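You operate a simulated robot arm through the tools that you are given. There is no shell and no other tool.

Carry out the task below with a simulated robot arm. There is one attempt and no reset: what you move stays moved.

JOB
Run the load bank at the watts on the load card till its green lamp lights.
Fine: fan on first; afterwards dial off, and fan off once the heat shows under 35 C.

It is judged by the outcome, as a careful person would: the job done as asked, and still so three seconds after it is handed in. It fails if anything else is knocked over, pushed out of place, dropped, spilled or broken.

ROBOT AND FRAMES
A 6-joint arm with a three-finger gripper, fixed in place. Base frame: the origin is on the floor under the middle of its stand, x ahead of it, y to its left, z up. Units: mm, degrees, N and s.
It reaches about 1213 mm from its shoulder. Its first joint turns from -166.0 to 166.0 degrees. Payload 4.89 kg.
The TCP is the grasp point between the finger pads, 30 mm short of the fingertips. In the tool frame z runs along the fingers and y along their closing line. The gripper opens to 164 mm; its body begins 125 mm behind the TCP.
Orientation is that of the tool frame in the base frame, as [roll, pitch, yaw] about the fixed x, y, z axes, in that order (R = Rz(yaw) Ry(pitch) Rx(roll)). With the fingers straight down and closing along the base's y, the tool's x points along the base's -x, its y along +y and its z along -z.

CONTROLS
- The arm moves only by the tool nudge_tool. Its argument "moves" is a list of rows, each a list of 7 numbers: the gripper command, from -1 (fully open) to 1 (shut), values between in proportion, then the shift along the base's x, y, z in mm, then the turn, a rotation vector about the base's x, y, z in degrees. In form: [[jaw, x, y, z, ax, ay, az], ...]. A call has 1 to 20 rows; each row shifts and turns the commanded pose from where the row before left it. Each row takes 0.2 s and may step no farther than 50 mm and 8.6 degrees from the row before; otherwise, or with a gripper value out of range, the whole call is refused. Where a pose cannot be reached the arm comes as near as it can. A force on the tool above 40 N (or 10 N above the force at the start of the call, whichever is more), or a blocked arm, ends the call early, and 0.2 s more pass. The fingers move at their own pace (about 108 mm/s each) and stop on an object; they squeeze with about 39 N. The grip force told is the motor's: it shows also when the fingers shut on nothing. Time passes only in rows, and 0.2 s behind the last, so rows that do not move let the fingers close. The reply holds the time, the measured pose of the TCP, the force on the tool along the base axes, the opening and the grip force, in the units named above and with some noise, with the torque about the TCP (base axes, N m) and any sound that the robot's microphone picked up, and new pictures: "pictures" is both (left out), scene, wrist or none.
- Cameras (640 x 400 px; columns grow to the right, rows downward): "scene" is fixed at [49.3, -648.4, 1544.1]; the picture's right is [0.64, -0.77, 0.00], its down [-0.33, -0.27, -0.90] and it looks along [0.69, 0.58, -0.43] (base axes); focal length 340 px, centre (320, 200). "wrist" rides on the gripper at [76, -2, -152] in the tool frame; the picture's right is [0.02, 1.00, 0.00], its down [-0.88, 0.02, -0.47] and it looks along [-0.47, 0.01, 0.88] (tool axes); focal length 247 px, centre (320, 200). There is no depth. A picture from a camera that has moved, and an enlarged one, comes with that camera's place and axes in the base frame and with its lens.
- move_column(by): moves the trunk up (or, below 0, down) by that many mm; the arm rides with it, the base frame stays. It gives what a move gives, with no picture.
- enlarge(camera, box): a new picture of the part [left, top, right, bottom] of that camera's present view, enlarged. The clock stands still meanwhile.
- finish_job(): hands the job in; it is judged then, once.

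Places have to be worked out from the pictures, the camera data and where the tool is seen. Open the gripper and draw the arm clear of the work before you hand the job in, unless the task says otherwise.

The tools are called after ">>>" as name(argument=value, ...) on one line, values as JSON. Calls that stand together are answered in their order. nudge_tool: Moves the arm, as the interface text tells. Its arguments: {"type":"object","properties":{"moves":{"type":"array","items":{"type":"array","items":{"type":"number"}}},"pictures":{"type":"string","enum":["both","scene","wrist","none"]}},"required":["moves"]} The other tools are called the same way: move_column (by) moves the trunk up or down; enlarge (camera, box) takes an enlarged picture of a part of a camera's view; finish_job () hands the job in.

At the start:

```text
clock: 0.0
tool_pos: [688.7, -134.1, 1115.6]
ee_rot: [-180.0, 0.0, 180.0]
wrist_force: [-0.2, 0.4, 0.1]
wrist_torque: [-0.01, 0.0, -0.03]
gripper_width: 164.0
grasp_force: 0.0
trunk travel left (down, up): [-175.0, 215.0]
```

scene: 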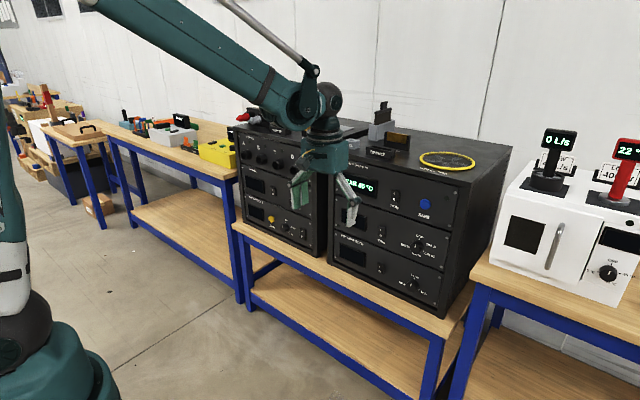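
wrist: 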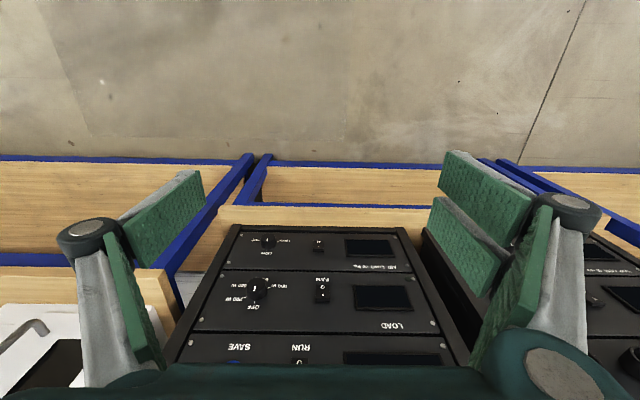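

I start by looking closely at the scene: two instrument racks stand on a bench ahead, and one panel in the right rack reads "LOAD". I enlarge the relevant parts to read the labels and the load card.

>>> enlarge(camera="scene", box=[320, 150, 480, 310])

>>> enlarge(camera="scene", box=[230, 90, 340, 260])

>>> enlarge(camera="scene", box=[480, 120, 640, 320])

>>> enlarge(camera="wrist", box=[170, 210, 480, 370])

>>> enlarge(camera="scene", box=[340, 90, 490, 190])

>>> enlarge(camera="scene", box=[0, 60, 250, 220])

```text
2.50 times, centred on (400, 230) of scene
camera zoom: at [49.3, -648.4, 1544.1], right [0.64, -0.77, 0.0], down [-0.33, -0.27, -0.9], along [0.69, 0.58, -0.43], focal length 851 px, centre (120, 125)
```

zoom: 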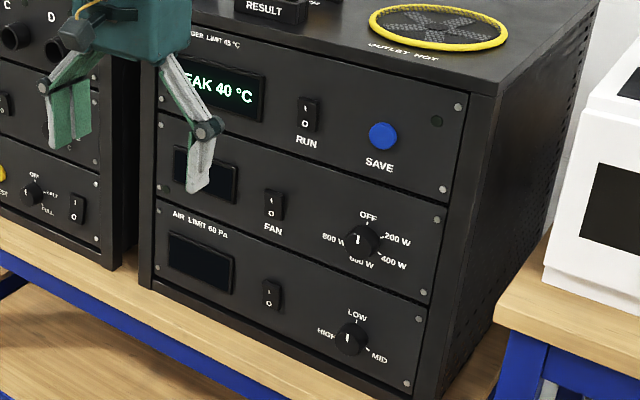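

```text
2.35 times, centred on (285, 175) of scene
camera zoom: at [49.3, -648.4, 1544.1], right [0.64, -0.77, 0.0], down [-0.33, -0.27, -0.9], along [0.69, 0.58, -0.43], focal length 801 px, centre (402, 259)
```

zoom: 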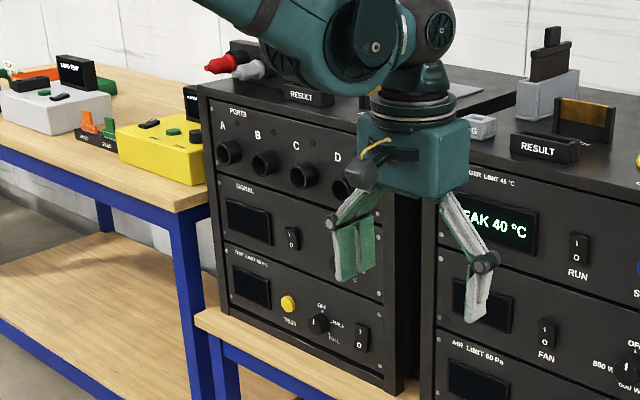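

```text
2.00 times, centred on (560, 220) of scene
camera zoom: at [49.3, -648.4, 1544.1], right [0.64, -0.77, 0.0], down [-0.33, -0.27, -0.9], along [0.69, 0.58, -0.43], focal length 681 px, centre (-160, 160)
```

zoom: 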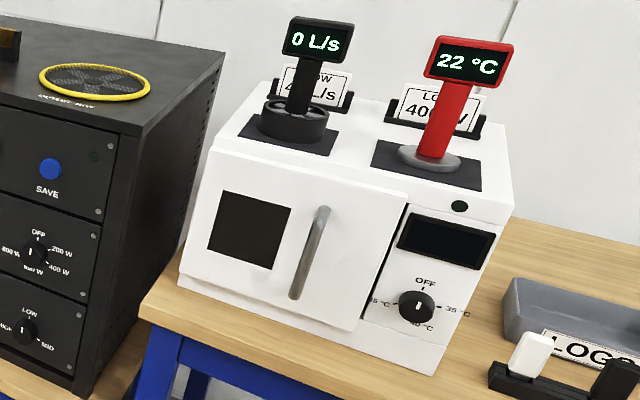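

```text
2.06 times, centred on (325, 290) of wrist
camera zoom: at [611.9, -135.0, 1268.9], right [-0.02, 1.0, 0.0], down [0.88, 0.02, 0.47], along [0.47, 0.01, -0.88], focal length 510 px, centre (310, 14)
```

zoom: 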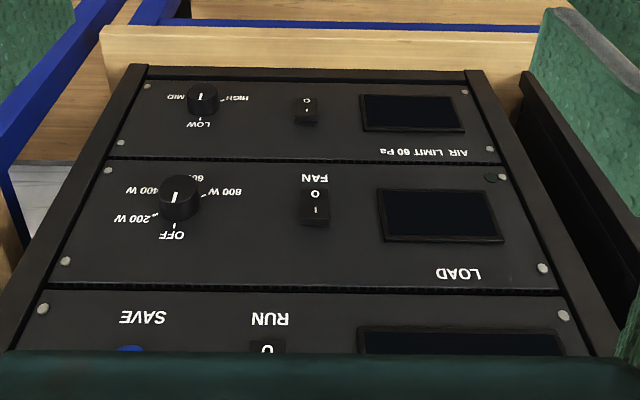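

```text
4.00 times, centred on (415, 140) of scene
camera zoom: at [49.3, -648.4, 1544.1], right [0.64, -0.77, 0.0], down [-0.33, -0.27, -0.9], along [0.69, 0.58, -0.43], focal length 1362 px, centre (-60, 440)
```

zoom: 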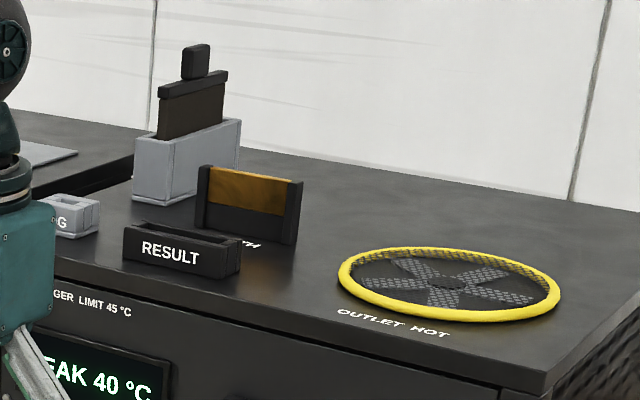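

```text
2.50 times, centred on (125, 140) of scene
camera zoom: at [49.3, -648.4, 1544.1], right [0.64, -0.77, 0.0], down [-0.33, -0.27, -0.9], along [0.69, 0.58, -0.43], focal length 851 px, centre (808, 350)
```

zoom: 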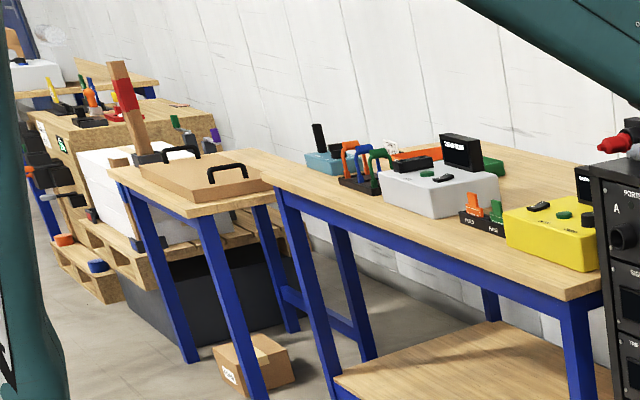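

The card behind the red thermometer seems to say "LOAD 400 W". I zoom in further to be sure of it, and look at the other card and the panel.

>>> enlarge(camera="scene", box=[570, 140, 640, 200])

>>> enlarge(camera="scene", box=[530, 120, 600, 190])

>>> enlarge(camera="scene", box=[375, 195, 455, 245])

>>> enlarge(camera="scene", box=[375, 225, 445, 275])

>>> enlarge(camera="wrist", box=[200, 220, 360, 320])

>>> enlarge(camera="scene", box=[320, 190, 400, 240])

```text
6.67 times, centred on (605, 170) of scene
camera zoom: at [49.3, -648.4, 1544.1], right [0.64, -0.77, 0.0], down [-0.33, -0.27, -0.9], along [0.69, 0.58, -0.43], focal length 2270 px, centre (-1580, 400)
```

zoom: 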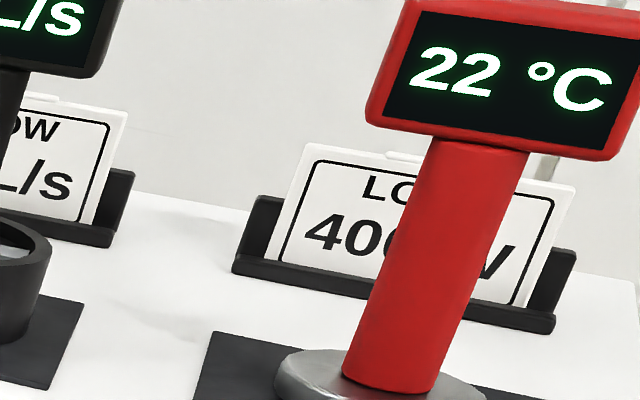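

```text
5.71 times, centred on (565, 155) of scene
camera zoom: at [49.3, -648.4, 1544.1], right [0.64, -0.77, 0.0], down [-0.33, -0.27, -0.9], along [0.69, 0.58, -0.43], focal length 1946 px, centre (-1080, 457)
```

zoom: 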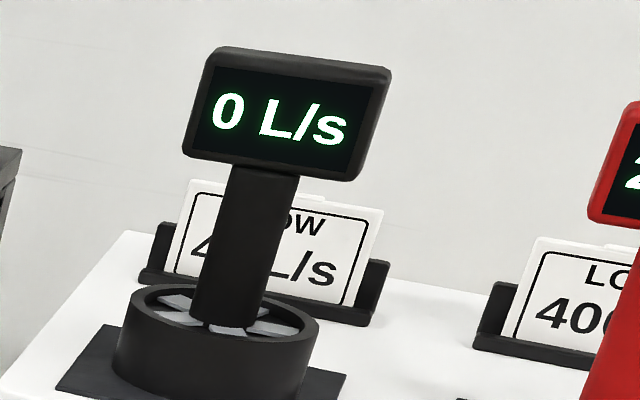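

```text
8.00 times, centred on (415, 220) of scene
camera zoom: at [49.3, -648.4, 1544.1], right [0.64, -0.77, 0.0], down [-0.33, -0.27, -0.9], along [0.69, 0.58, -0.43], focal length 2724 px, centre (-440, 40)
```

zoom: 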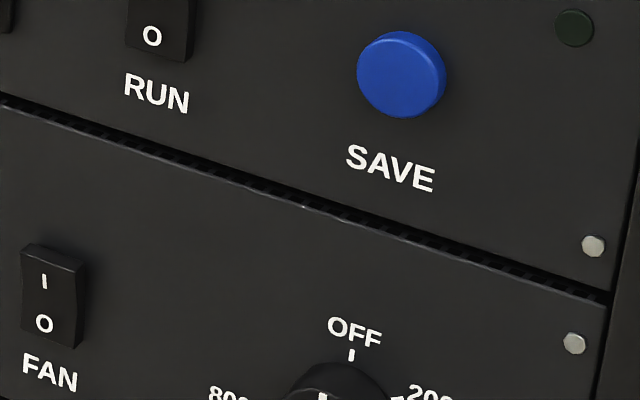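

```text
8.00 times, centred on (410, 250) of scene
camera zoom: at [49.3, -648.4, 1544.1], right [0.64, -0.77, 0.0], down [-0.33, -0.27, -0.9], along [0.69, 0.58, -0.43], focal length 2724 px, centre (-400, -200)
```

zoom: 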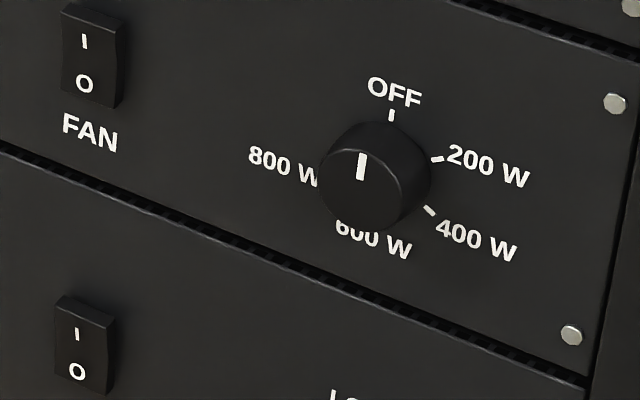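

```text
4.00 times, centred on (280, 270) of wrist
camera zoom: at [611.9, -135.0, 1268.9], right [-0.02, 1.0, 0.0], down [0.88, 0.02, 0.47], along [0.47, 0.01, -0.88], focal length 988 px, centre (480, -80)
```

zoom: 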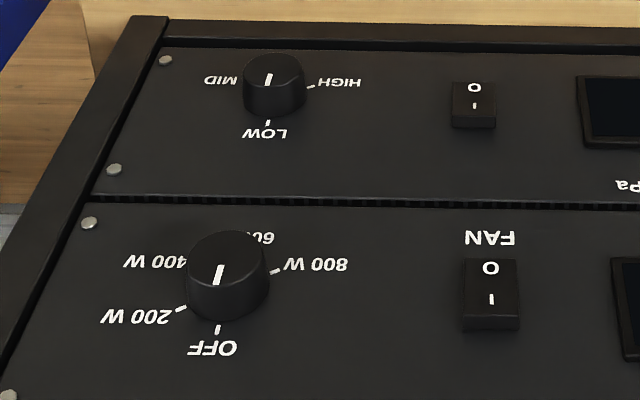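

```text
8.00 times, centred on (360, 215) of scene
camera zoom: at [49.3, -648.4, 1544.1], right [0.64, -0.77, 0.0], down [-0.33, -0.27, -0.9], along [0.69, 0.58, -0.43], focal length 2724 px, centre (0, 80)
```

zoom: 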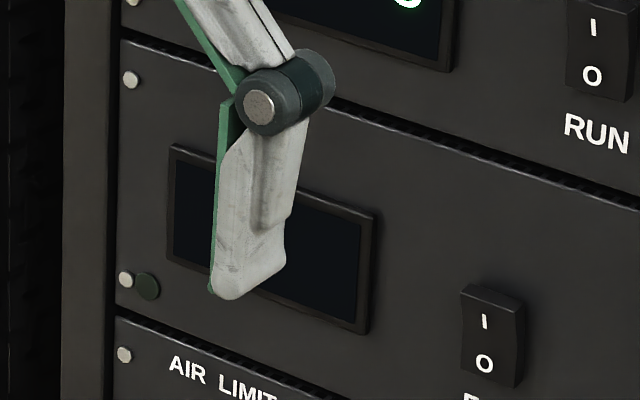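

The load card reads 400 W. The load bank is the middle panel of the right rack, with a FAN rocker (I at the top) and a dial now at OFF. Triangulating the rocker gives about [1035, -120, 895]. I turn the fingers to point forward (+x) well clear of the rack.

>>> nudge_tool(moves=[[-1, 0, 0, 0, 0, -7.5, 0], [-1, 0, 0, 0, 0, -7.5, 0], [-1, 0, 0, 0, 0, -7.5, 0], [-1, 0, 0, 0, 0, -7.5, 0], [-1, 0, 0, 0, 0, -7.5, 0], [-1, 0, 0, 0, 0, -7.5, 0], [-1, 0, 0, 0, 0, -7.5, 0], [-1, 0, 0, 0, 0, -7.5, 0], [-1, 0, 0, 0, 0, -7.5, 0], [-1, 0, 0, 0, 0, -7.5, 0], [-1, 0, 0, 0, 0, -7.5, 0], [-1, 0, 0, 0, 0, -7.5, 0], [-1, 0, 0, 0, 0, 0, 0]])

```text
clock: 2.8
tool_pos: [700.8, -137.2, 1160.7]
ee_rot: [-172.1, 89.7, -172.1]
wrist_force: [0.2, -0.2, 0.5]
wrist_torque: [0.03, -0.01, -0.03]
gripper_width: 163.9
grasp_force: 0.0
out of reach, approached as far as the arm can: row 11, 12
trunk travel left (down, up): [-175.0, 215.0]
camera wrist: at [548.6, -139.8, 1085.4], right [0.0, 1.0, -0.02], down [-0.47, 0.02, 0.88], along [0.88, 0.01, 0.47], focal length 247 px, centre (320, 200)
```

scene: 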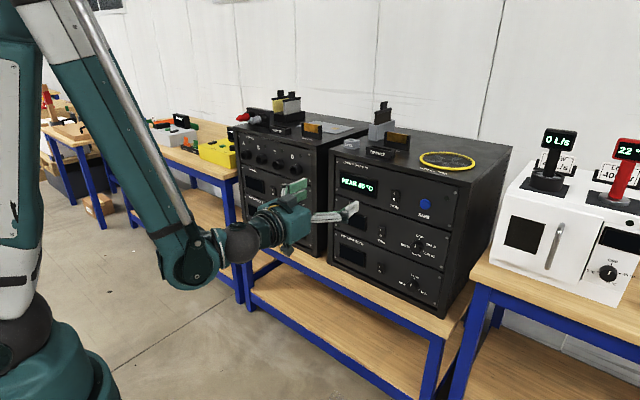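
wrist: 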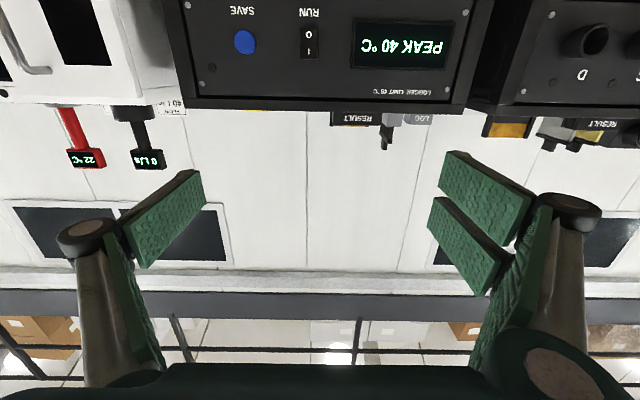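

The fingers now point forward, with the thumb on the -y side and two fingers on +y. The arm was slightly out of reach this close in, so I move forward and down in front of the load panel, still well short of it.

>>> nudge_tool(moves=[[-1, 30, 0, -30, 0, 0, 0], [-1, 30, 0, -30, 0, 0, 0], [-1, 30, 0, -30, 0, 0, 0], [-1, 30, 0, -30, 0, 0, 0], [-1, 10, 0, -30, 0, 0, 0], [-1, 0, 0, 0, 0, 0, 0]])

```text
clock: 4.2
tool_pos: [869.6, -148.6, 1082.9]
ee_rot: [-173.1, 89.8, -173.1]
wrist_force: [0.3, -0.1, -1.0]
wrist_torque: [0.0, -0.06, 0.01]
gripper_width: 164.0
grasp_force: 0.1
out of reach, approached as far as the arm can: row 1, 2, 3, 4, 5
trunk travel left (down, up): [-175.0, 215.0]
camera wrist: at [716.4, -150.3, 1006.8], right [0.0, 1.0, -0.02], down [-0.47, 0.02, 0.88], along [0.88, 0.01, 0.47], focal length 247 px, centre (320, 200)
```

scene: 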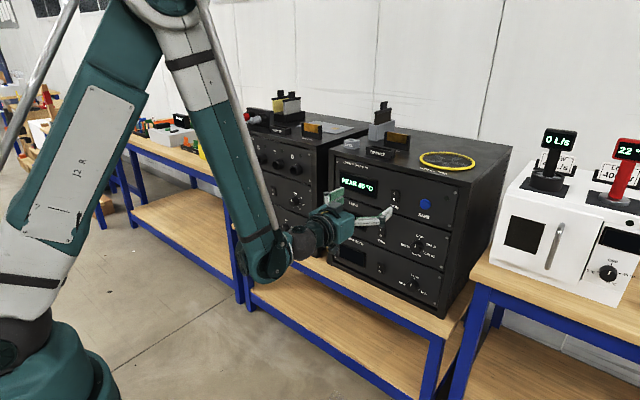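
wrist: 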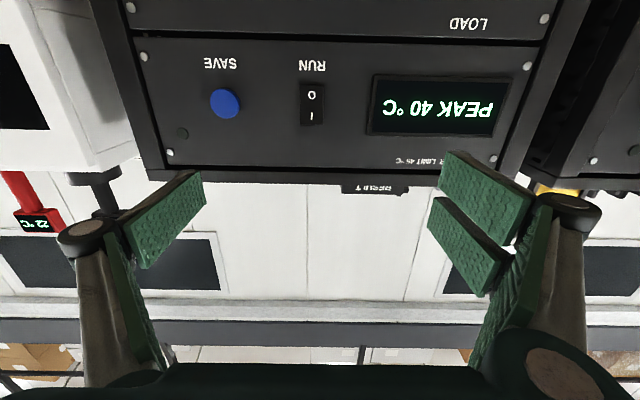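

The arm folds too tightly to get lower at this height, while the bench top is at about z 625 and so far below. I lower the trunk so the tool comes down to the load panel level.

>>> move_column(by=-150)

```text
clock: 6.0
tool_pos: [868.5, -147.1, 934.0]
ee_rot: [-171.2, 90.0, -171.1]
wrist_force: [0.6, 0.2, 0.1]
wrist_torque: [-0.01, 0.0, 0.01]
gripper_width: 164.0
grasp_force: 0.0
trunk travel left (down, up): [-25.0, 365.0]
```

The tool is now level with the load panel, fingertips about 135 mm short of it. I shut the gripper here to see the shape of the closed fingertips.

>>> nudge_tool(moves=[[1, 0, 0, 0, 0, 0, 0], [1, 0, 0, 0, 0, 0, 0], [1, 0, 0, 0, 0, 0, 0], [1, 0, 0, 0, 0, 0, 0], [1, 0, 0, 0, 0, 0, 0]])

```text
clock: 7.2
tool_pos: [868.4, -148.5, 932.5]
ee_rot: [-171.1, 89.9, -171.0]
wrist_force: [-1.1, 0.9, 0.4]
wrist_torque: [0.03, 0.0, 0.02]
gripper_width: 0.1
grasp_force: 39.0
trunk travel left (down, up): [-25.0, 365.0]
camera wrist: at [715.8, -150.3, 857.2], right [0.0, 1.0, -0.02], down [-0.47, 0.02, 0.88], along [0.88, 0.01, 0.47], focal length 247 px, centre (320, 200)
```

scene: 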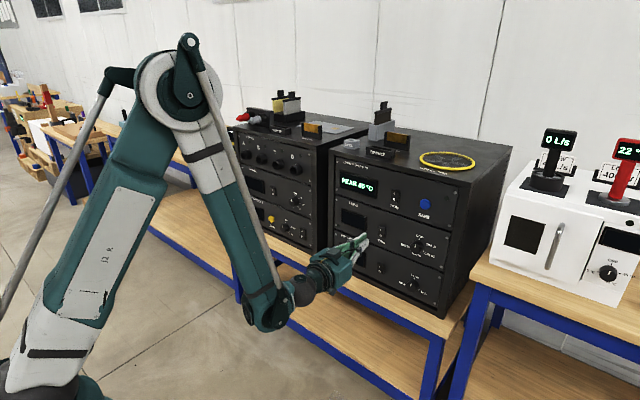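
wrist: 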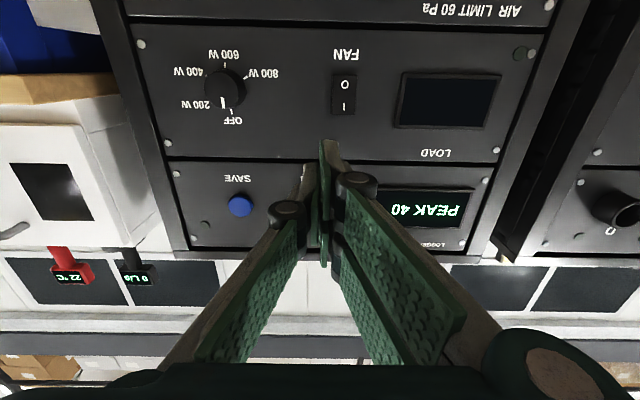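

I have a good view of the load panel now; the dial's ticks are visible. I zoom in to measure the rocker and the dial and look at the fingertips.

>>> enlarge(camera="wrist", box=[160, 30, 300, 140])

>>> enlarge(camera="wrist", box=[280, 40, 400, 140])

>>> enlarge(camera="wrist", box=[260, 130, 400, 280])

>>> enlarge(camera="scene", box=[300, 190, 460, 300])

```text
3.64 times, centred on (230, 85) of wrist
camera zoom: at [715.8, -150.3, 857.2], right [0.0, 1.0, -0.02], down [-0.47, 0.02, 0.88], along [0.88, 0.01, 0.47], focal length 898 px, centre (647, 618)
```

zoom: 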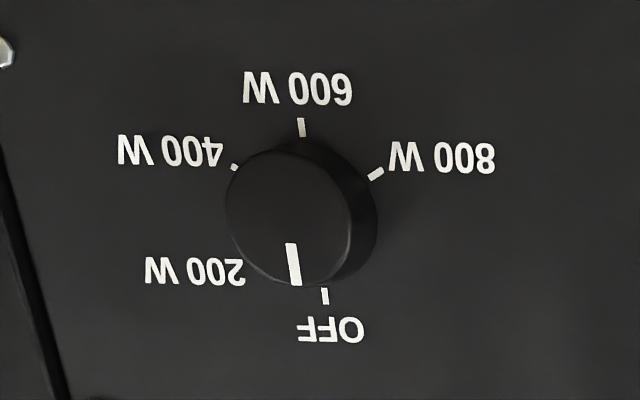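

```text
4.00 times, centred on (340, 90) of wrist
camera zoom: at [715.8, -150.3, 857.2], right [0.0, 1.0, -0.02], down [-0.47, 0.02, 0.88], along [0.88, 0.01, 0.47], focal length 988 px, centre (240, 640)
```

zoom: 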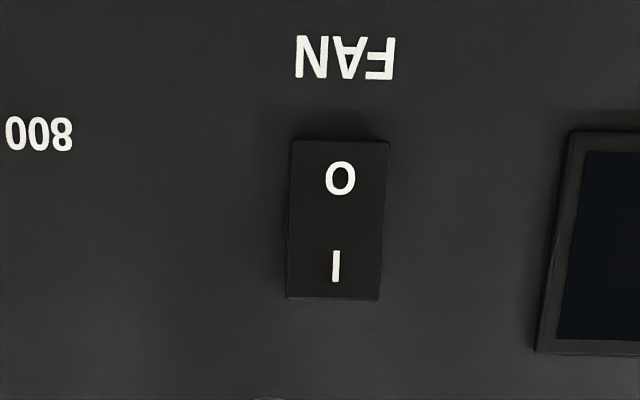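

```text
2.67 times, centred on (330, 205) of wrist
camera zoom: at [715.8, -150.3, 857.2], right [0.0, 1.0, -0.02], down [-0.47, 0.02, 0.88], along [0.88, 0.01, 0.47], focal length 659 px, centre (293, 187)
```

zoom: 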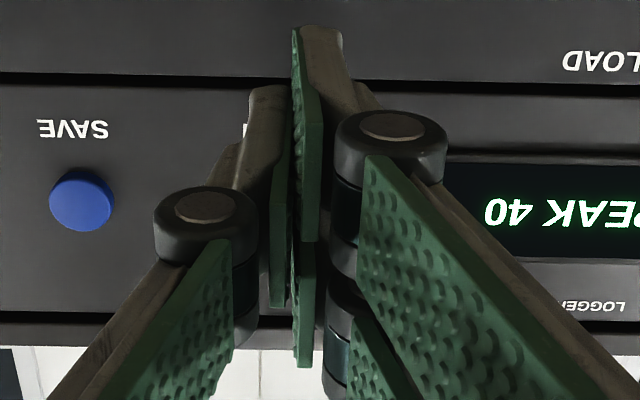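

```text
3.64 times, centred on (380, 245) of scene
camera zoom: at [49.3, -648.4, 1544.1], right [0.64, -0.77, 0.0], down [-0.33, -0.27, -0.9], along [0.69, 0.58, -0.43], focal length 1238 px, centre (102, 36)
```

zoom: 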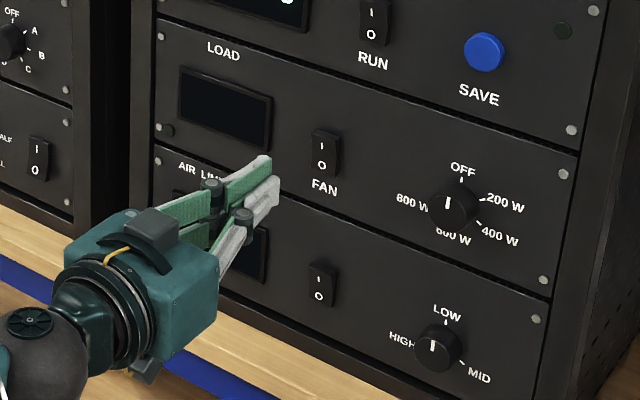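

The dial detents are 60° apart (OFF at 0°, 200 W at 60°, 400 W at 120° clockwise), its centre is about [1045, -262, 881], and the rocker centre is about [1036, -121, 887] with its I half near z 899. I tilt the shut fingers 25° downward so only their upper edge leads, and come up in front of the rocker.

>>> nudge_tool(moves=[[1, 12, 5, -10, 0, 5, 0], [1, 12, 5, -10, 0, 5, 0], [1, 12, 5, -10, 0, 5, 0], [1, 12, 5, -10, 0, 5, 0], [1, 12, 5, -10, 0, 5, 0], [1, 0, 0, 0, 0, 0, 0]])

```text
clock: 8.6
tool_pos: [927.6, -124.3, 882.8]
ee_rot: [180.0, 64.8, -179.9]
wrist_force: [0.3, -0.6, 0.1]
wrist_torque: [0.01, 0.0, 0.01]
gripper_width: 0.2
grasp_force: 39.0
trunk travel left (down, up): [-25.0, 365.0]
camera wrist: at [757.0, -125.8, 878.6], right [-0.01, 1.0, -0.02], down [-0.05, 0.02, 1.0], along [1.0, 0.01, 0.05], focal length 247 px, centre (320, 200)
```

scene: 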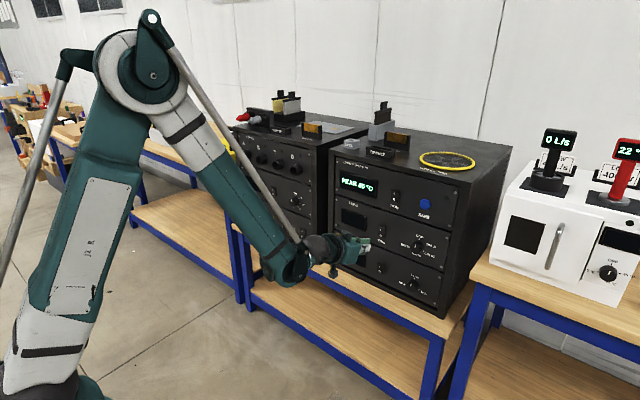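
wrist: 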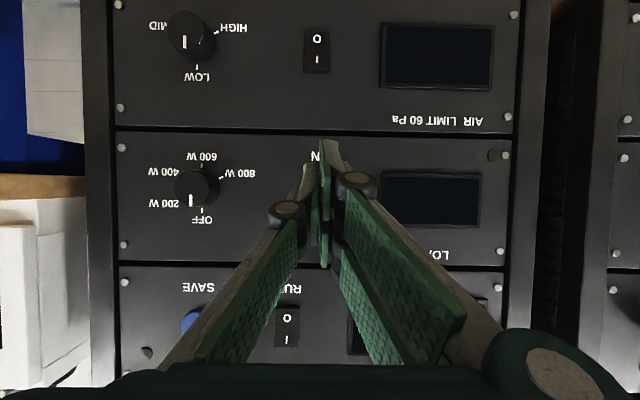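

The camera now looks square at the panel, and the dial centre again works out to about [1045, -260, 882]. I zoom the scene view to judge the fingertip edge relative to the rocker.

>>> enlarge(camera="scene", box=[330, 200, 430, 280])

>>> enlarge(camera="wrist", box=[270, 120, 390, 220])

```text
5.00 times, centred on (380, 240) of scene
camera zoom: at [49.3, -648.4, 1544.1], right [0.64, -0.77, 0.0], down [-0.33, -0.27, -0.9], along [0.69, 0.58, -0.43], focal length 1703 px, centre (20, 0)
```

zoom: 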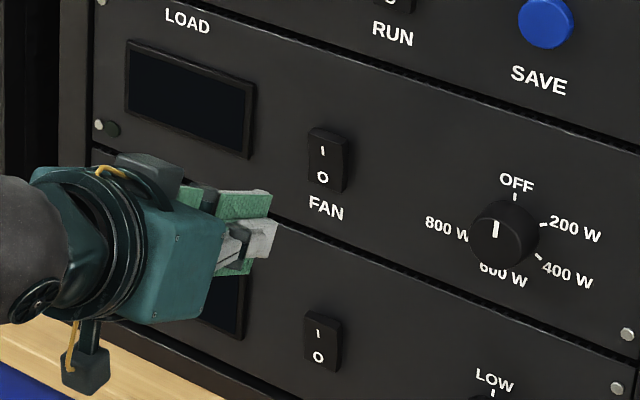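

```text
4.00 times, centred on (330, 170) of wrist
camera zoom: at [757.0, -125.8, 878.6], right [-0.01, 1.0, -0.02], down [-0.05, 0.02, 1.0], along [1.0, 0.01, 0.05], focal length 988 px, centre (280, 320)
```

zoom: 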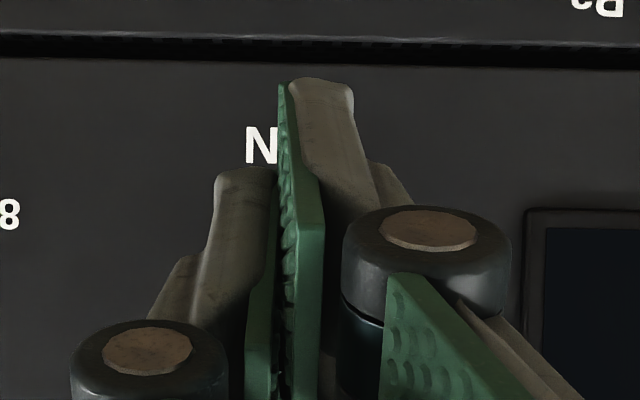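

The upper fingertip edge sits at about z 900, in line with the rocker's I half, and the fingertips are at y -125 to -110. I close the gap to a few cm and check again.

>>> nudge_tool(moves=[[1, 15, -2, 0, 0, 0, 0], [1, 15, 0, 0, 0, 0, 0], [1, 15, 0, 0, 0, 0, 0], [1, 0, 0, 0, 0, 0, 0]])

>>> enlarge(camera="scene", box=[330, 200, 430, 280])

```text
clock: 9.6
tool_pos: [971.0, -126.9, 884.2]
ee_rot: [-179.9, 64.9, -179.9]
wrist_force: [0.5, 1.4, 0.1]
wrist_torque: [-0.01, 0.03, 0.01]
gripper_width: 0.0
grasp_force: 39.1
trunk travel left (down, up): [-25.0, 365.0]
camera wrist: at [801.3, -128.6, 879.9], right [-0.01, 1.0, -0.02], down [-0.05, 0.02, 1.0], along [1.0, 0.01, 0.05], focal length 247 px, centre (320, 200)
```

scene: 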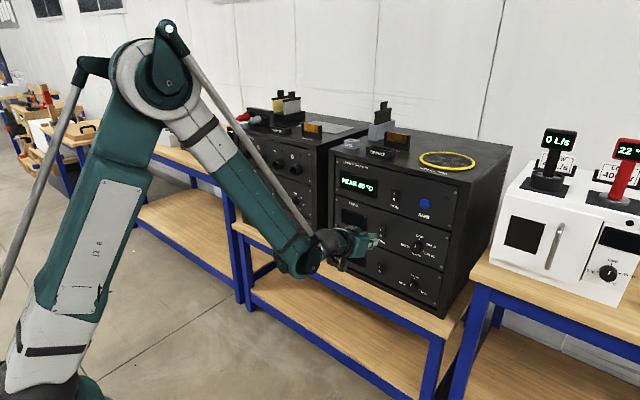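
wrist: 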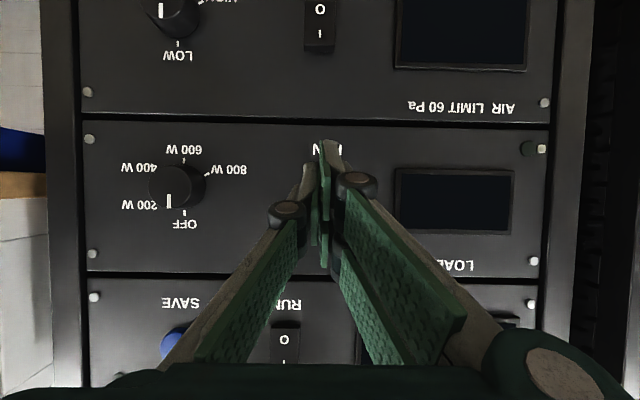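

```text
5.00 times, centred on (380, 240) of scene
camera zoom: at [49.3, -648.4, 1544.1], right [0.64, -0.77, 0.0], down [-0.33, -0.27, -0.9], along [0.69, 0.58, -0.43], focal length 1703 px, centre (20, 0)
```

zoom: 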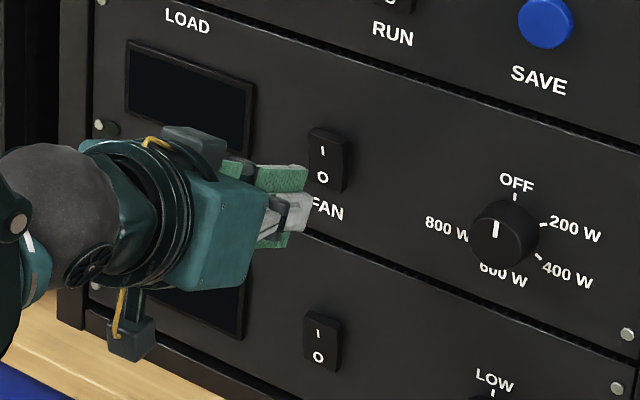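

The fingertip edge is roughly 20 mm from the rocker and lines up with the "I" mark. I go forward in small steps, watching the force and listening for a click.

>>> nudge_tool(moves=[[1, 5, 0, 1, 0, 0, 0], [1, 5, 0, 1, 0, 0, 0], [1, 4, 0, 0, 0, 0, 0], [1, 3, 0, 0, 0, 0, 0], [1, 0, 0, 0, 0, 0, 0]], pictures="scene")

>>> enlarge(camera="scene", box=[350, 205, 410, 255])

```text
clock: 10.8
tool_pos: [991.0, -124.5, 885.3]
ee_rot: [-180.0, 64.9, -179.9]
wrist_force: [-0.1, -0.5, 0.7]
wrist_torque: [0.0, 0.01, 0.03]
gripper_width: 0.3
grasp_force: 38.8
trunk travel left (down, up): [-25.0, 365.0]
```

scene: 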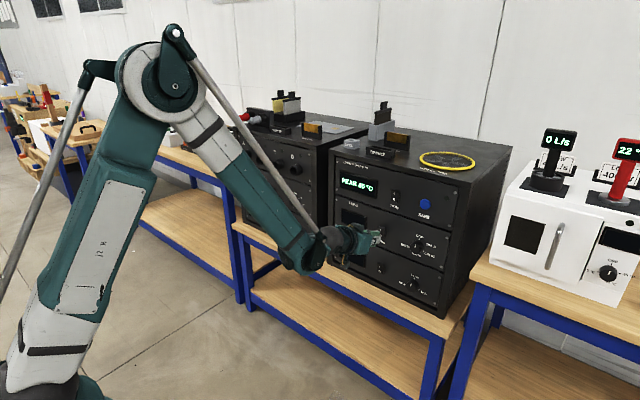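

```text
8.00 times, centred on (380, 230) of scene
camera zoom: at [49.3, -648.4, 1544.1], right [0.64, -0.77, 0.0], down [-0.33, -0.27, -0.9], along [0.69, 0.58, -0.43], focal length 2724 px, centre (-160, -40)
```

zoom: 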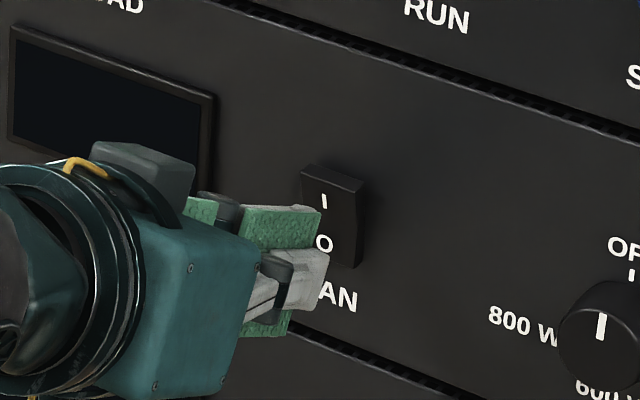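

No contact yet; the tip corner works out at about [1015, -125, 903], so about 20 mm remain. I continue forward in small steps.

>>> nudge_tool(moves=[[1, 5, 0, 0, 0, 0, 0], [1, 5, 0, 0, 0, 0, 0], [1, 3, 0, 0, 0, 0, 0], [1, 2, 0, 0, 0, 0, 0], [1, 0, 0, 0, 0, 0, 0]], pictures="scene")

>>> enlarge(camera="scene", box=[350, 205, 410, 255])

```text
clock: 11.9
tool_pos: [1005.9, -126.1, 885.5]
ee_rot: [-180.0, 65.0, -179.8]
wrist_force: [-2.7, 0.2, 0.5]
wrist_torque: [-0.01, -0.04, 0.05]
gripper_width: 0.0
grasp_force: 38.8
trunk travel left (down, up): [-25.0, 365.0]
```

scene: 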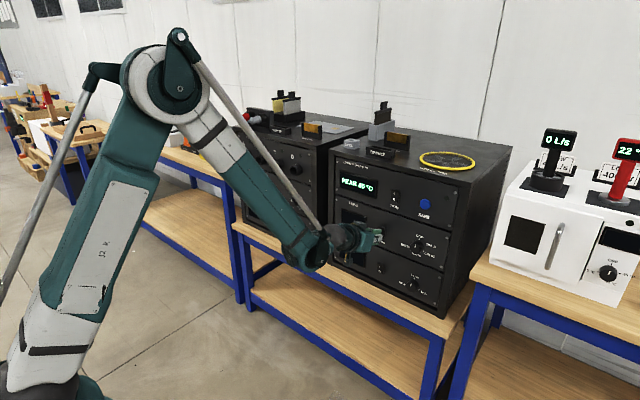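

```text
8.00 times, centred on (380, 230) of scene
camera zoom: at [49.3, -648.4, 1544.1], right [0.64, -0.77, 0.0], down [-0.33, -0.27, -0.9], along [0.69, 0.58, -0.43], focal length 2724 px, centre (-160, -40)
```

zoom: 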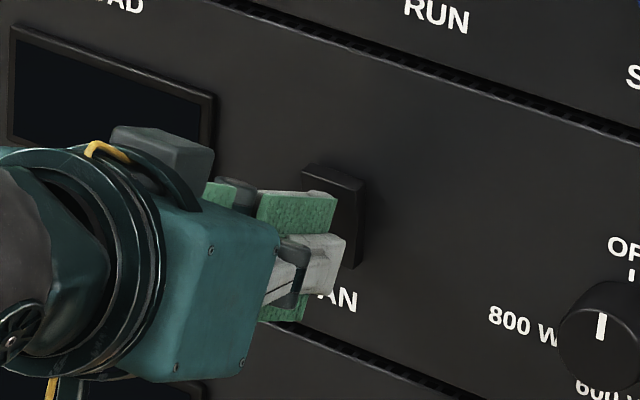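

A -2.7 N force shows first contact on the rocker's upper half. I press on in 2 mm steps.

>>> nudge_tool(moves=[[1, 2, 0, 0, 0, 0, 0], [1, 2, 0, 0, 0, 0, 0], [1, 0, 0, 0, 0, 0, 0]], pictures="scene")

>>> enlarge(camera="scene", box=[350, 205, 410, 255])

```text
clock: 12.8
tool_pos: [1009.0, -124.9, 885.8]
ee_rot: [-180.0, 64.8, -179.9]
wrist_force: [-2.9, -0.1, -0.7]
wrist_torque: [0.03, -0.02, -0.02]
gripper_width: 0.0
grasp_force: 38.6
trunk travel left (down, up): [-25.0, 365.0]
```

scene: 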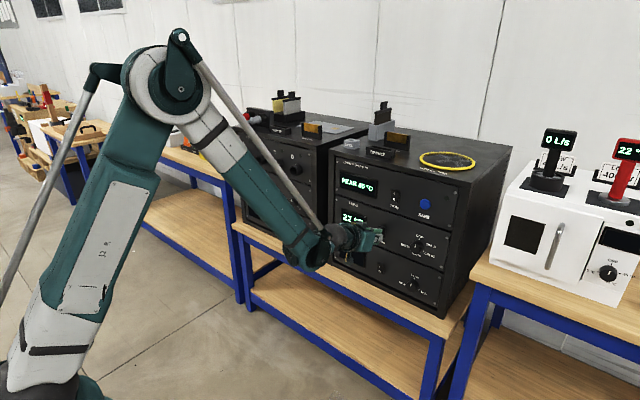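

```text
8.00 times, centred on (380, 230) of scene
camera zoom: at [49.3, -648.4, 1544.1], right [0.64, -0.77, 0.0], down [-0.33, -0.27, -0.9], along [0.69, 0.58, -0.43], focal length 2724 px, centre (-160, -40)
```

zoom: 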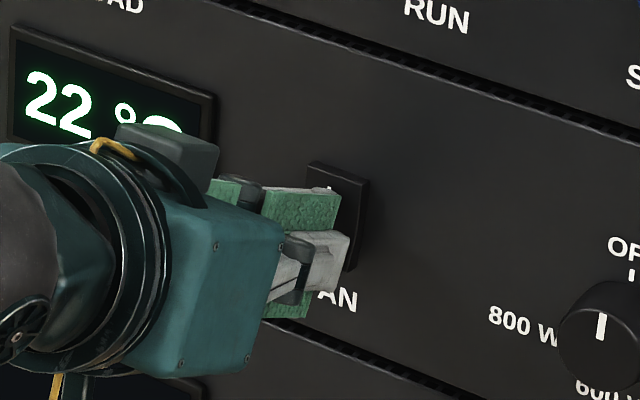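

The LOAD display lit up with 22 °C, so the fan is on. I back straight off the panel.

>>> nudge_tool(moves=[[1, -10, 0, 0, 0, 0, 0], [1, -25, 0, 0, 0, 0, 0], [1, -30, 0, 0, 0, 0, 0], [1, -30, 0, 0, 0, 0, 0], [1, -25, 0, 0, 0, 0, 0], [1, 0, 0, 0, 0, 0, 0]])

>>> enlarge(camera="scene", box=[330, 190, 450, 270])

```text
clock: 14.2
tool_pos: [889.8, -123.2, 885.7]
ee_rot: [-179.9, 64.8, -179.8]
wrist_force: [0.7, 0.0, -0.3]
wrist_torque: [0.01, 0.0, 0.01]
gripper_width: 0.0
grasp_force: 38.7
trunk travel left (down, up): [-25.0, 365.0]
camera wrist: at [718.5, -125.2, 881.3], right [-0.01, 1.0, -0.02], down [-0.05, 0.02, 1.0], along [1.0, 0.01, 0.05], focal length 247 px, centre (320, 200)
```

scene: 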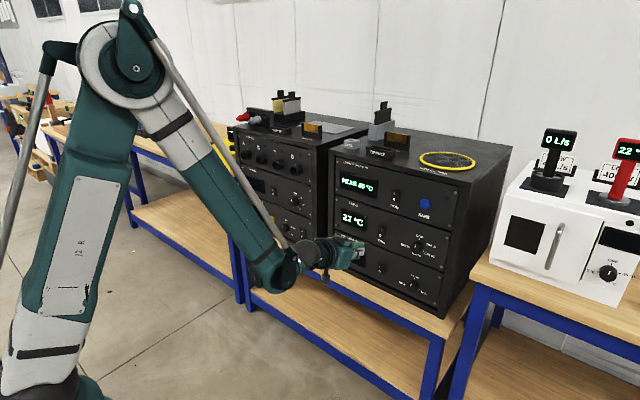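
wrist: 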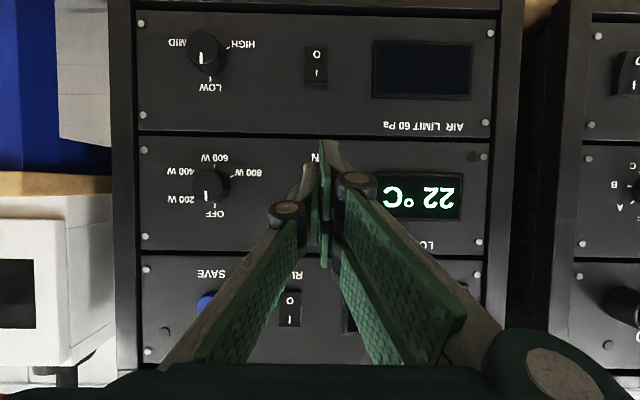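

```text
5.00 times, centred on (390, 230) of scene
camera zoom: at [49.3, -648.4, 1544.1], right [0.64, -0.77, 0.0], down [-0.33, -0.27, -0.9], along [0.69, 0.58, -0.43], focal length 1703 px, centre (-30, 50)
```

zoom: 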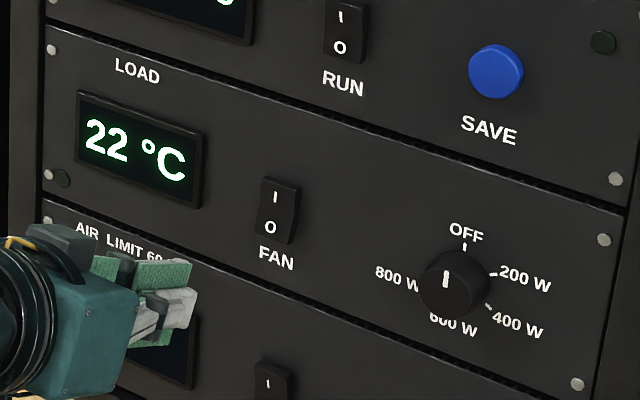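

The rocker has I pressed and the display reads 22 °C. Next the dial: I level the tool, move in line with the dial axis (y about -261, z about 882), part-open the fingers, and pre-roll the wrist -60° so the 120° clockwise turn stays within range.

>>> nudge_tool(moves=[[0, 0, -27.6, -0.8, 0, -5, 0], [0, 0, -27.6, -0.8, 0, -5, 0], [0, 0, -27.6, -0.8, 0, -5, 0], [0, 0, -27.6, -0.8, 0, -5, 0], [0, 0, -27.6, -0.8, 0, -5, 0], [0, 0, 0, 0, 0, 0, 0]])

>>> enlarge(camera="wrist", box=[240, 0, 400, 100])

```text
clock: 15.6
tool_pos: [890.8, -264.5, 883.9]
ee_rot: [-172.6, 89.7, -172.5]
wrist_force: [-0.3, 0.2, -0.5]
wrist_torque: [-0.01, 0.06, -0.09]
gripper_width: 82.0
grasp_force: 0.1
trunk travel left (down, up): [-25.0, 365.0]
camera wrist: at [737.9, -266.7, 808.1], right [0.0, 1.0, -0.02], down [-0.47, 0.02, 0.88], along [0.88, 0.01, 0.47], focal length 247 px, centre (320, 200)
```

scene: 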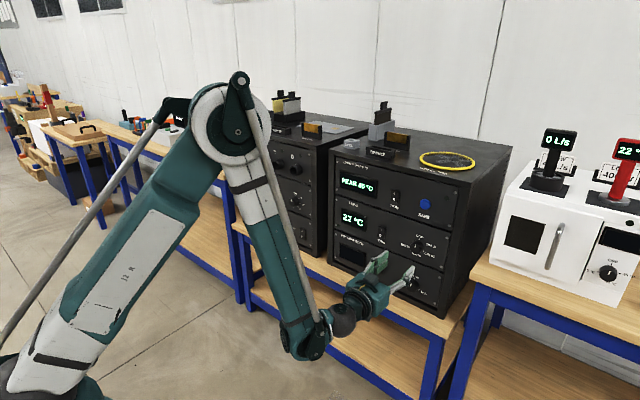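
wrist: 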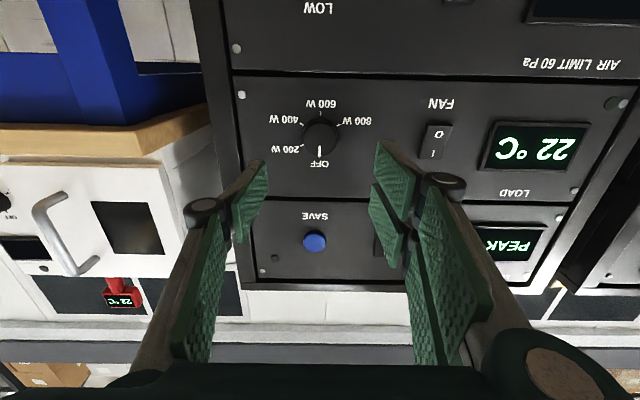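

```text
4.00 times, centred on (320, 50) of wrist
camera zoom: at [737.9, -266.7, 808.1], right [0.0, 1.0, -0.02], down [-0.47, 0.02, 0.88], along [0.88, 0.01, 0.47], focal length 988 px, centre (320, 800)
```

zoom: 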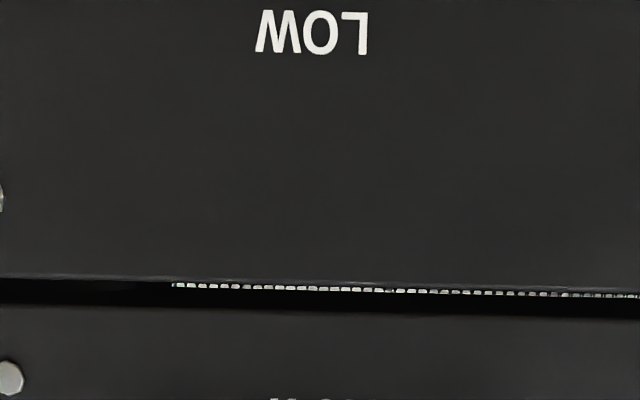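

The dial is in front of the fingers now. I zoom on it to refine its position.

>>> enlarge(camera="wrist", box=[260, 90, 380, 180])

>>> enlarge(camera="scene", box=[340, 220, 460, 310])

```text
4.44 times, centred on (320, 135) of wrist
camera zoom: at [737.9, -266.7, 808.1], right [0.0, 1.0, -0.02], down [-0.47, 0.02, 0.88], along [0.88, 0.01, 0.47], focal length 1098 px, centre (320, 489)
```

zoom: 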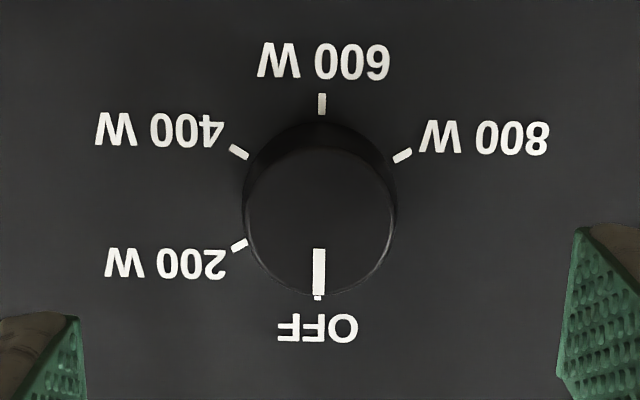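

```text
4.44 times, centred on (400, 265) of scene
camera zoom: at [49.3, -648.4, 1544.1], right [0.64, -0.77, 0.0], down [-0.33, -0.27, -0.9], along [0.69, 0.58, -0.43], focal length 1513 px, centre (-36, -89)
```

zoom: 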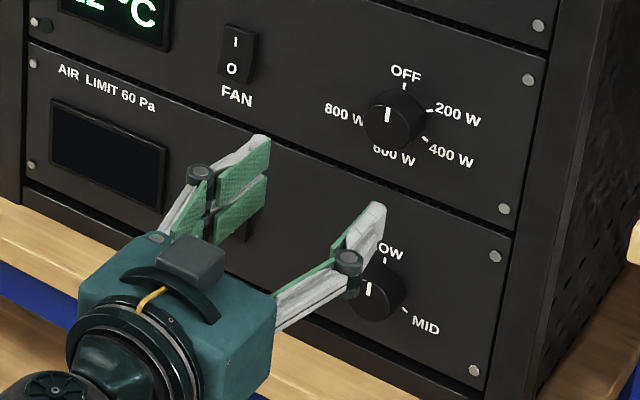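

In the tool frame the dial axis is only about 3 mm below the TCP, so y -265, z 881 lines up. I roll the wrist -60° about x here, before going in.

>>> nudge_tool(moves=[[0, 0, 0, -3, -7.5, 0, 0], [0, 0, 0, 0, -7.5, 0, 0], [0, 0, 0, 0, -7.5, 0, 0], [0, 0, 0, 0, -7.5, 0, 0], [0, 0, 0, 0, -7.5, 0, 0], [0, 0, 0, 0, -7.5, 0, 0], [0, 0, 0, 0, -7.5, 0, 0], [0, 0, 0, 0, -7.5, 0, 0], [0, 0, 0, 0, 0, 0, 0]])

>>> enlarge(camera="wrist", box=[240, 60, 400, 180])

```text
clock: 17.6
tool_pos: [892.1, -265.4, 883.3]
ee_rot: [-90.2, 29.9, -90.2]
wrist_force: [-0.3, -0.6, -0.1]
wrist_torque: [0.05, 0.02, 0.0]
gripper_width: 81.9
grasp_force: 0.1
out of reach, approached as far as the arm can: row 1
trunk travel left (down, up): [-25.0, 365.0]
camera wrist: at [740.1, -332.6, 846.2], right [0.0, 0.48, -0.88], down [-0.47, 0.77, 0.42], along [0.88, 0.41, 0.22], focal length 247 px, centre (320, 200)
```

scene: 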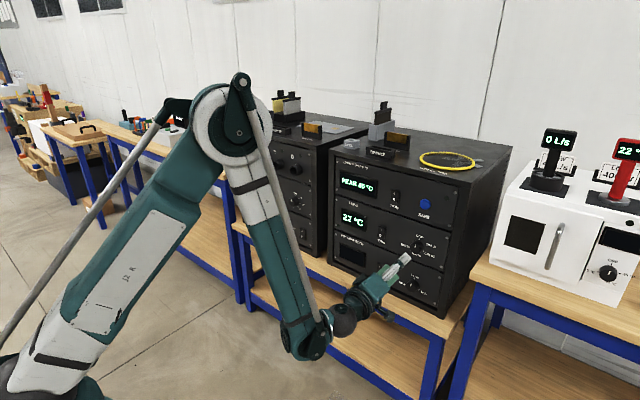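
wrist: 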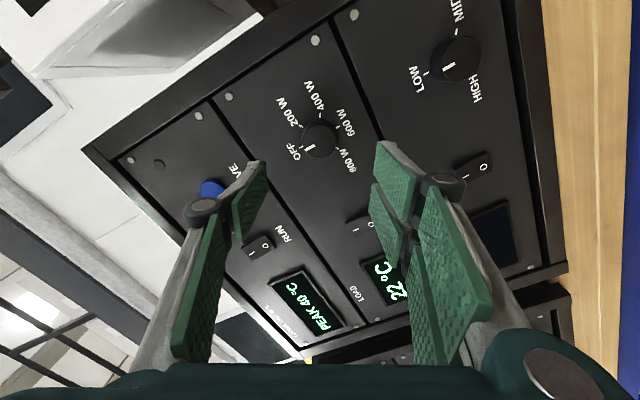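

```text
3.33 times, centred on (320, 120) of wrist
camera zoom: at [740.1, -332.6, 846.2], right [0.0, 0.48, -0.88], down [-0.47, 0.77, 0.42], along [0.88, 0.41, 0.22], focal length 823 px, centre (320, 467)
```

zoom: 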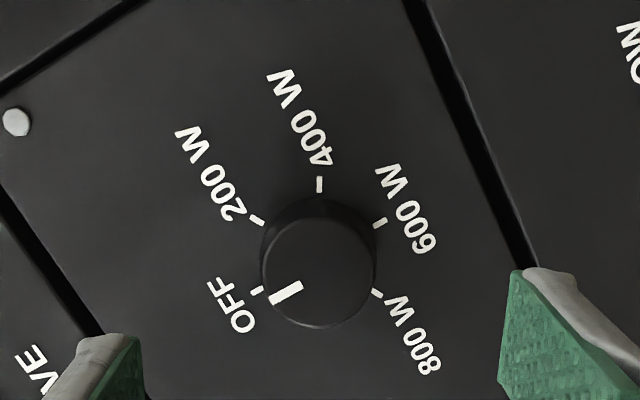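

The dial stays in line with the tool axis (offset under 2 mm), with the pointer still at OFF. I advance toward the knob with fingers 82 mm apart, then check the clearance.

>>> nudge_tool(moves=[[0, 25, -0.5, 0, 0, 0, 0], [0, 25, -0.5, 0, 0, 0, 0], [0, 20, 0, 0, 0, 0, 0], [0, 15, 0, 0, 0, 0, 0], [0, 0, 0, 0, 0, 0, 0]])

>>> enlarge(camera="scene", box=[370, 210, 470, 290])

>>> enlarge(camera="wrist", box=[220, 80, 420, 230])

```text
clock: 18.8
tool_pos: [977.9, -266.8, 881.1]
ee_rot: [-90.1, 30.0, -90.0]
wrist_force: [-0.7, 0.3, 0.7]
wrist_torque: [0.01, 0.04, 0.02]
gripper_width: 81.9
grasp_force: 0.1
trunk travel left (down, up): [-25.0, 365.0]
camera wrist: at [824.8, -333.4, 844.8], right [0.0, 0.48, -0.88], down [-0.47, 0.77, 0.42], along [0.88, 0.41, 0.23], focal length 247 px, centre (320, 200)
```

scene: 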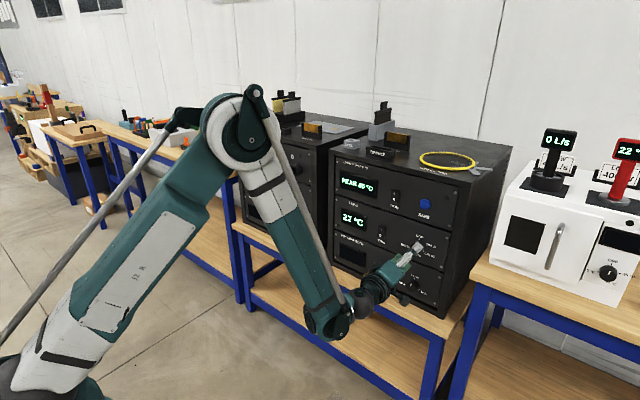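
wrist: 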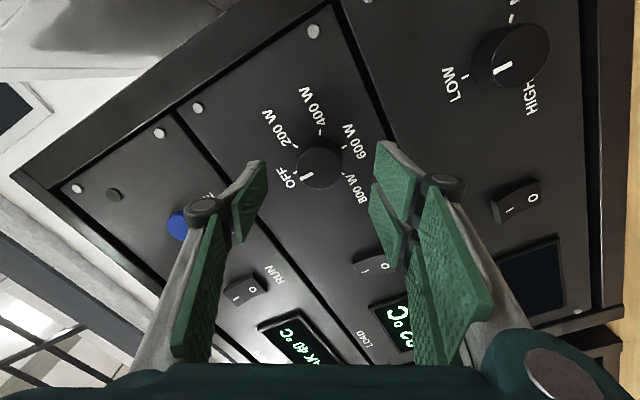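

```text
5.00 times, centred on (420, 250) of scene
camera zoom: at [49.3, -648.4, 1544.1], right [0.64, -0.77, 0.0], down [-0.33, -0.27, -0.9], along [0.69, 0.58, -0.43], focal length 1703 px, centre (-180, -50)
```

zoom: 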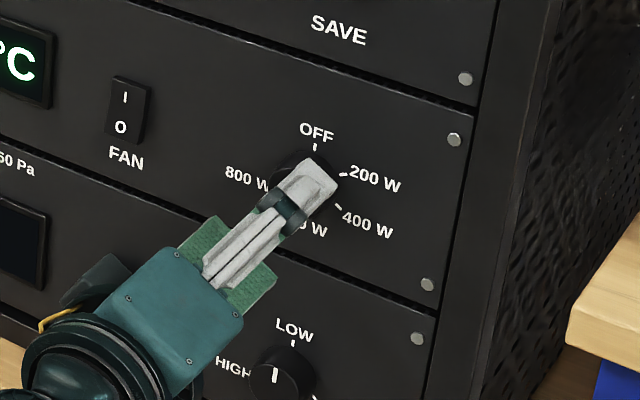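

```text
2.67 times, centred on (320, 155) of wrist
camera zoom: at [824.8, -333.4, 844.8], right [0.0, 0.48, -0.88], down [-0.47, 0.77, 0.42], along [0.88, 0.41, 0.23], focal length 659 px, centre (320, 320)
```

zoom: 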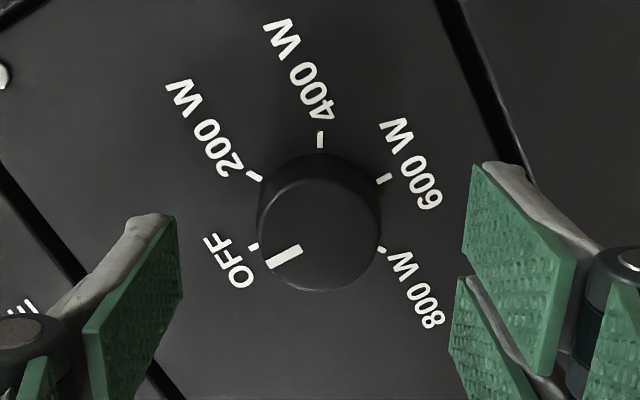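

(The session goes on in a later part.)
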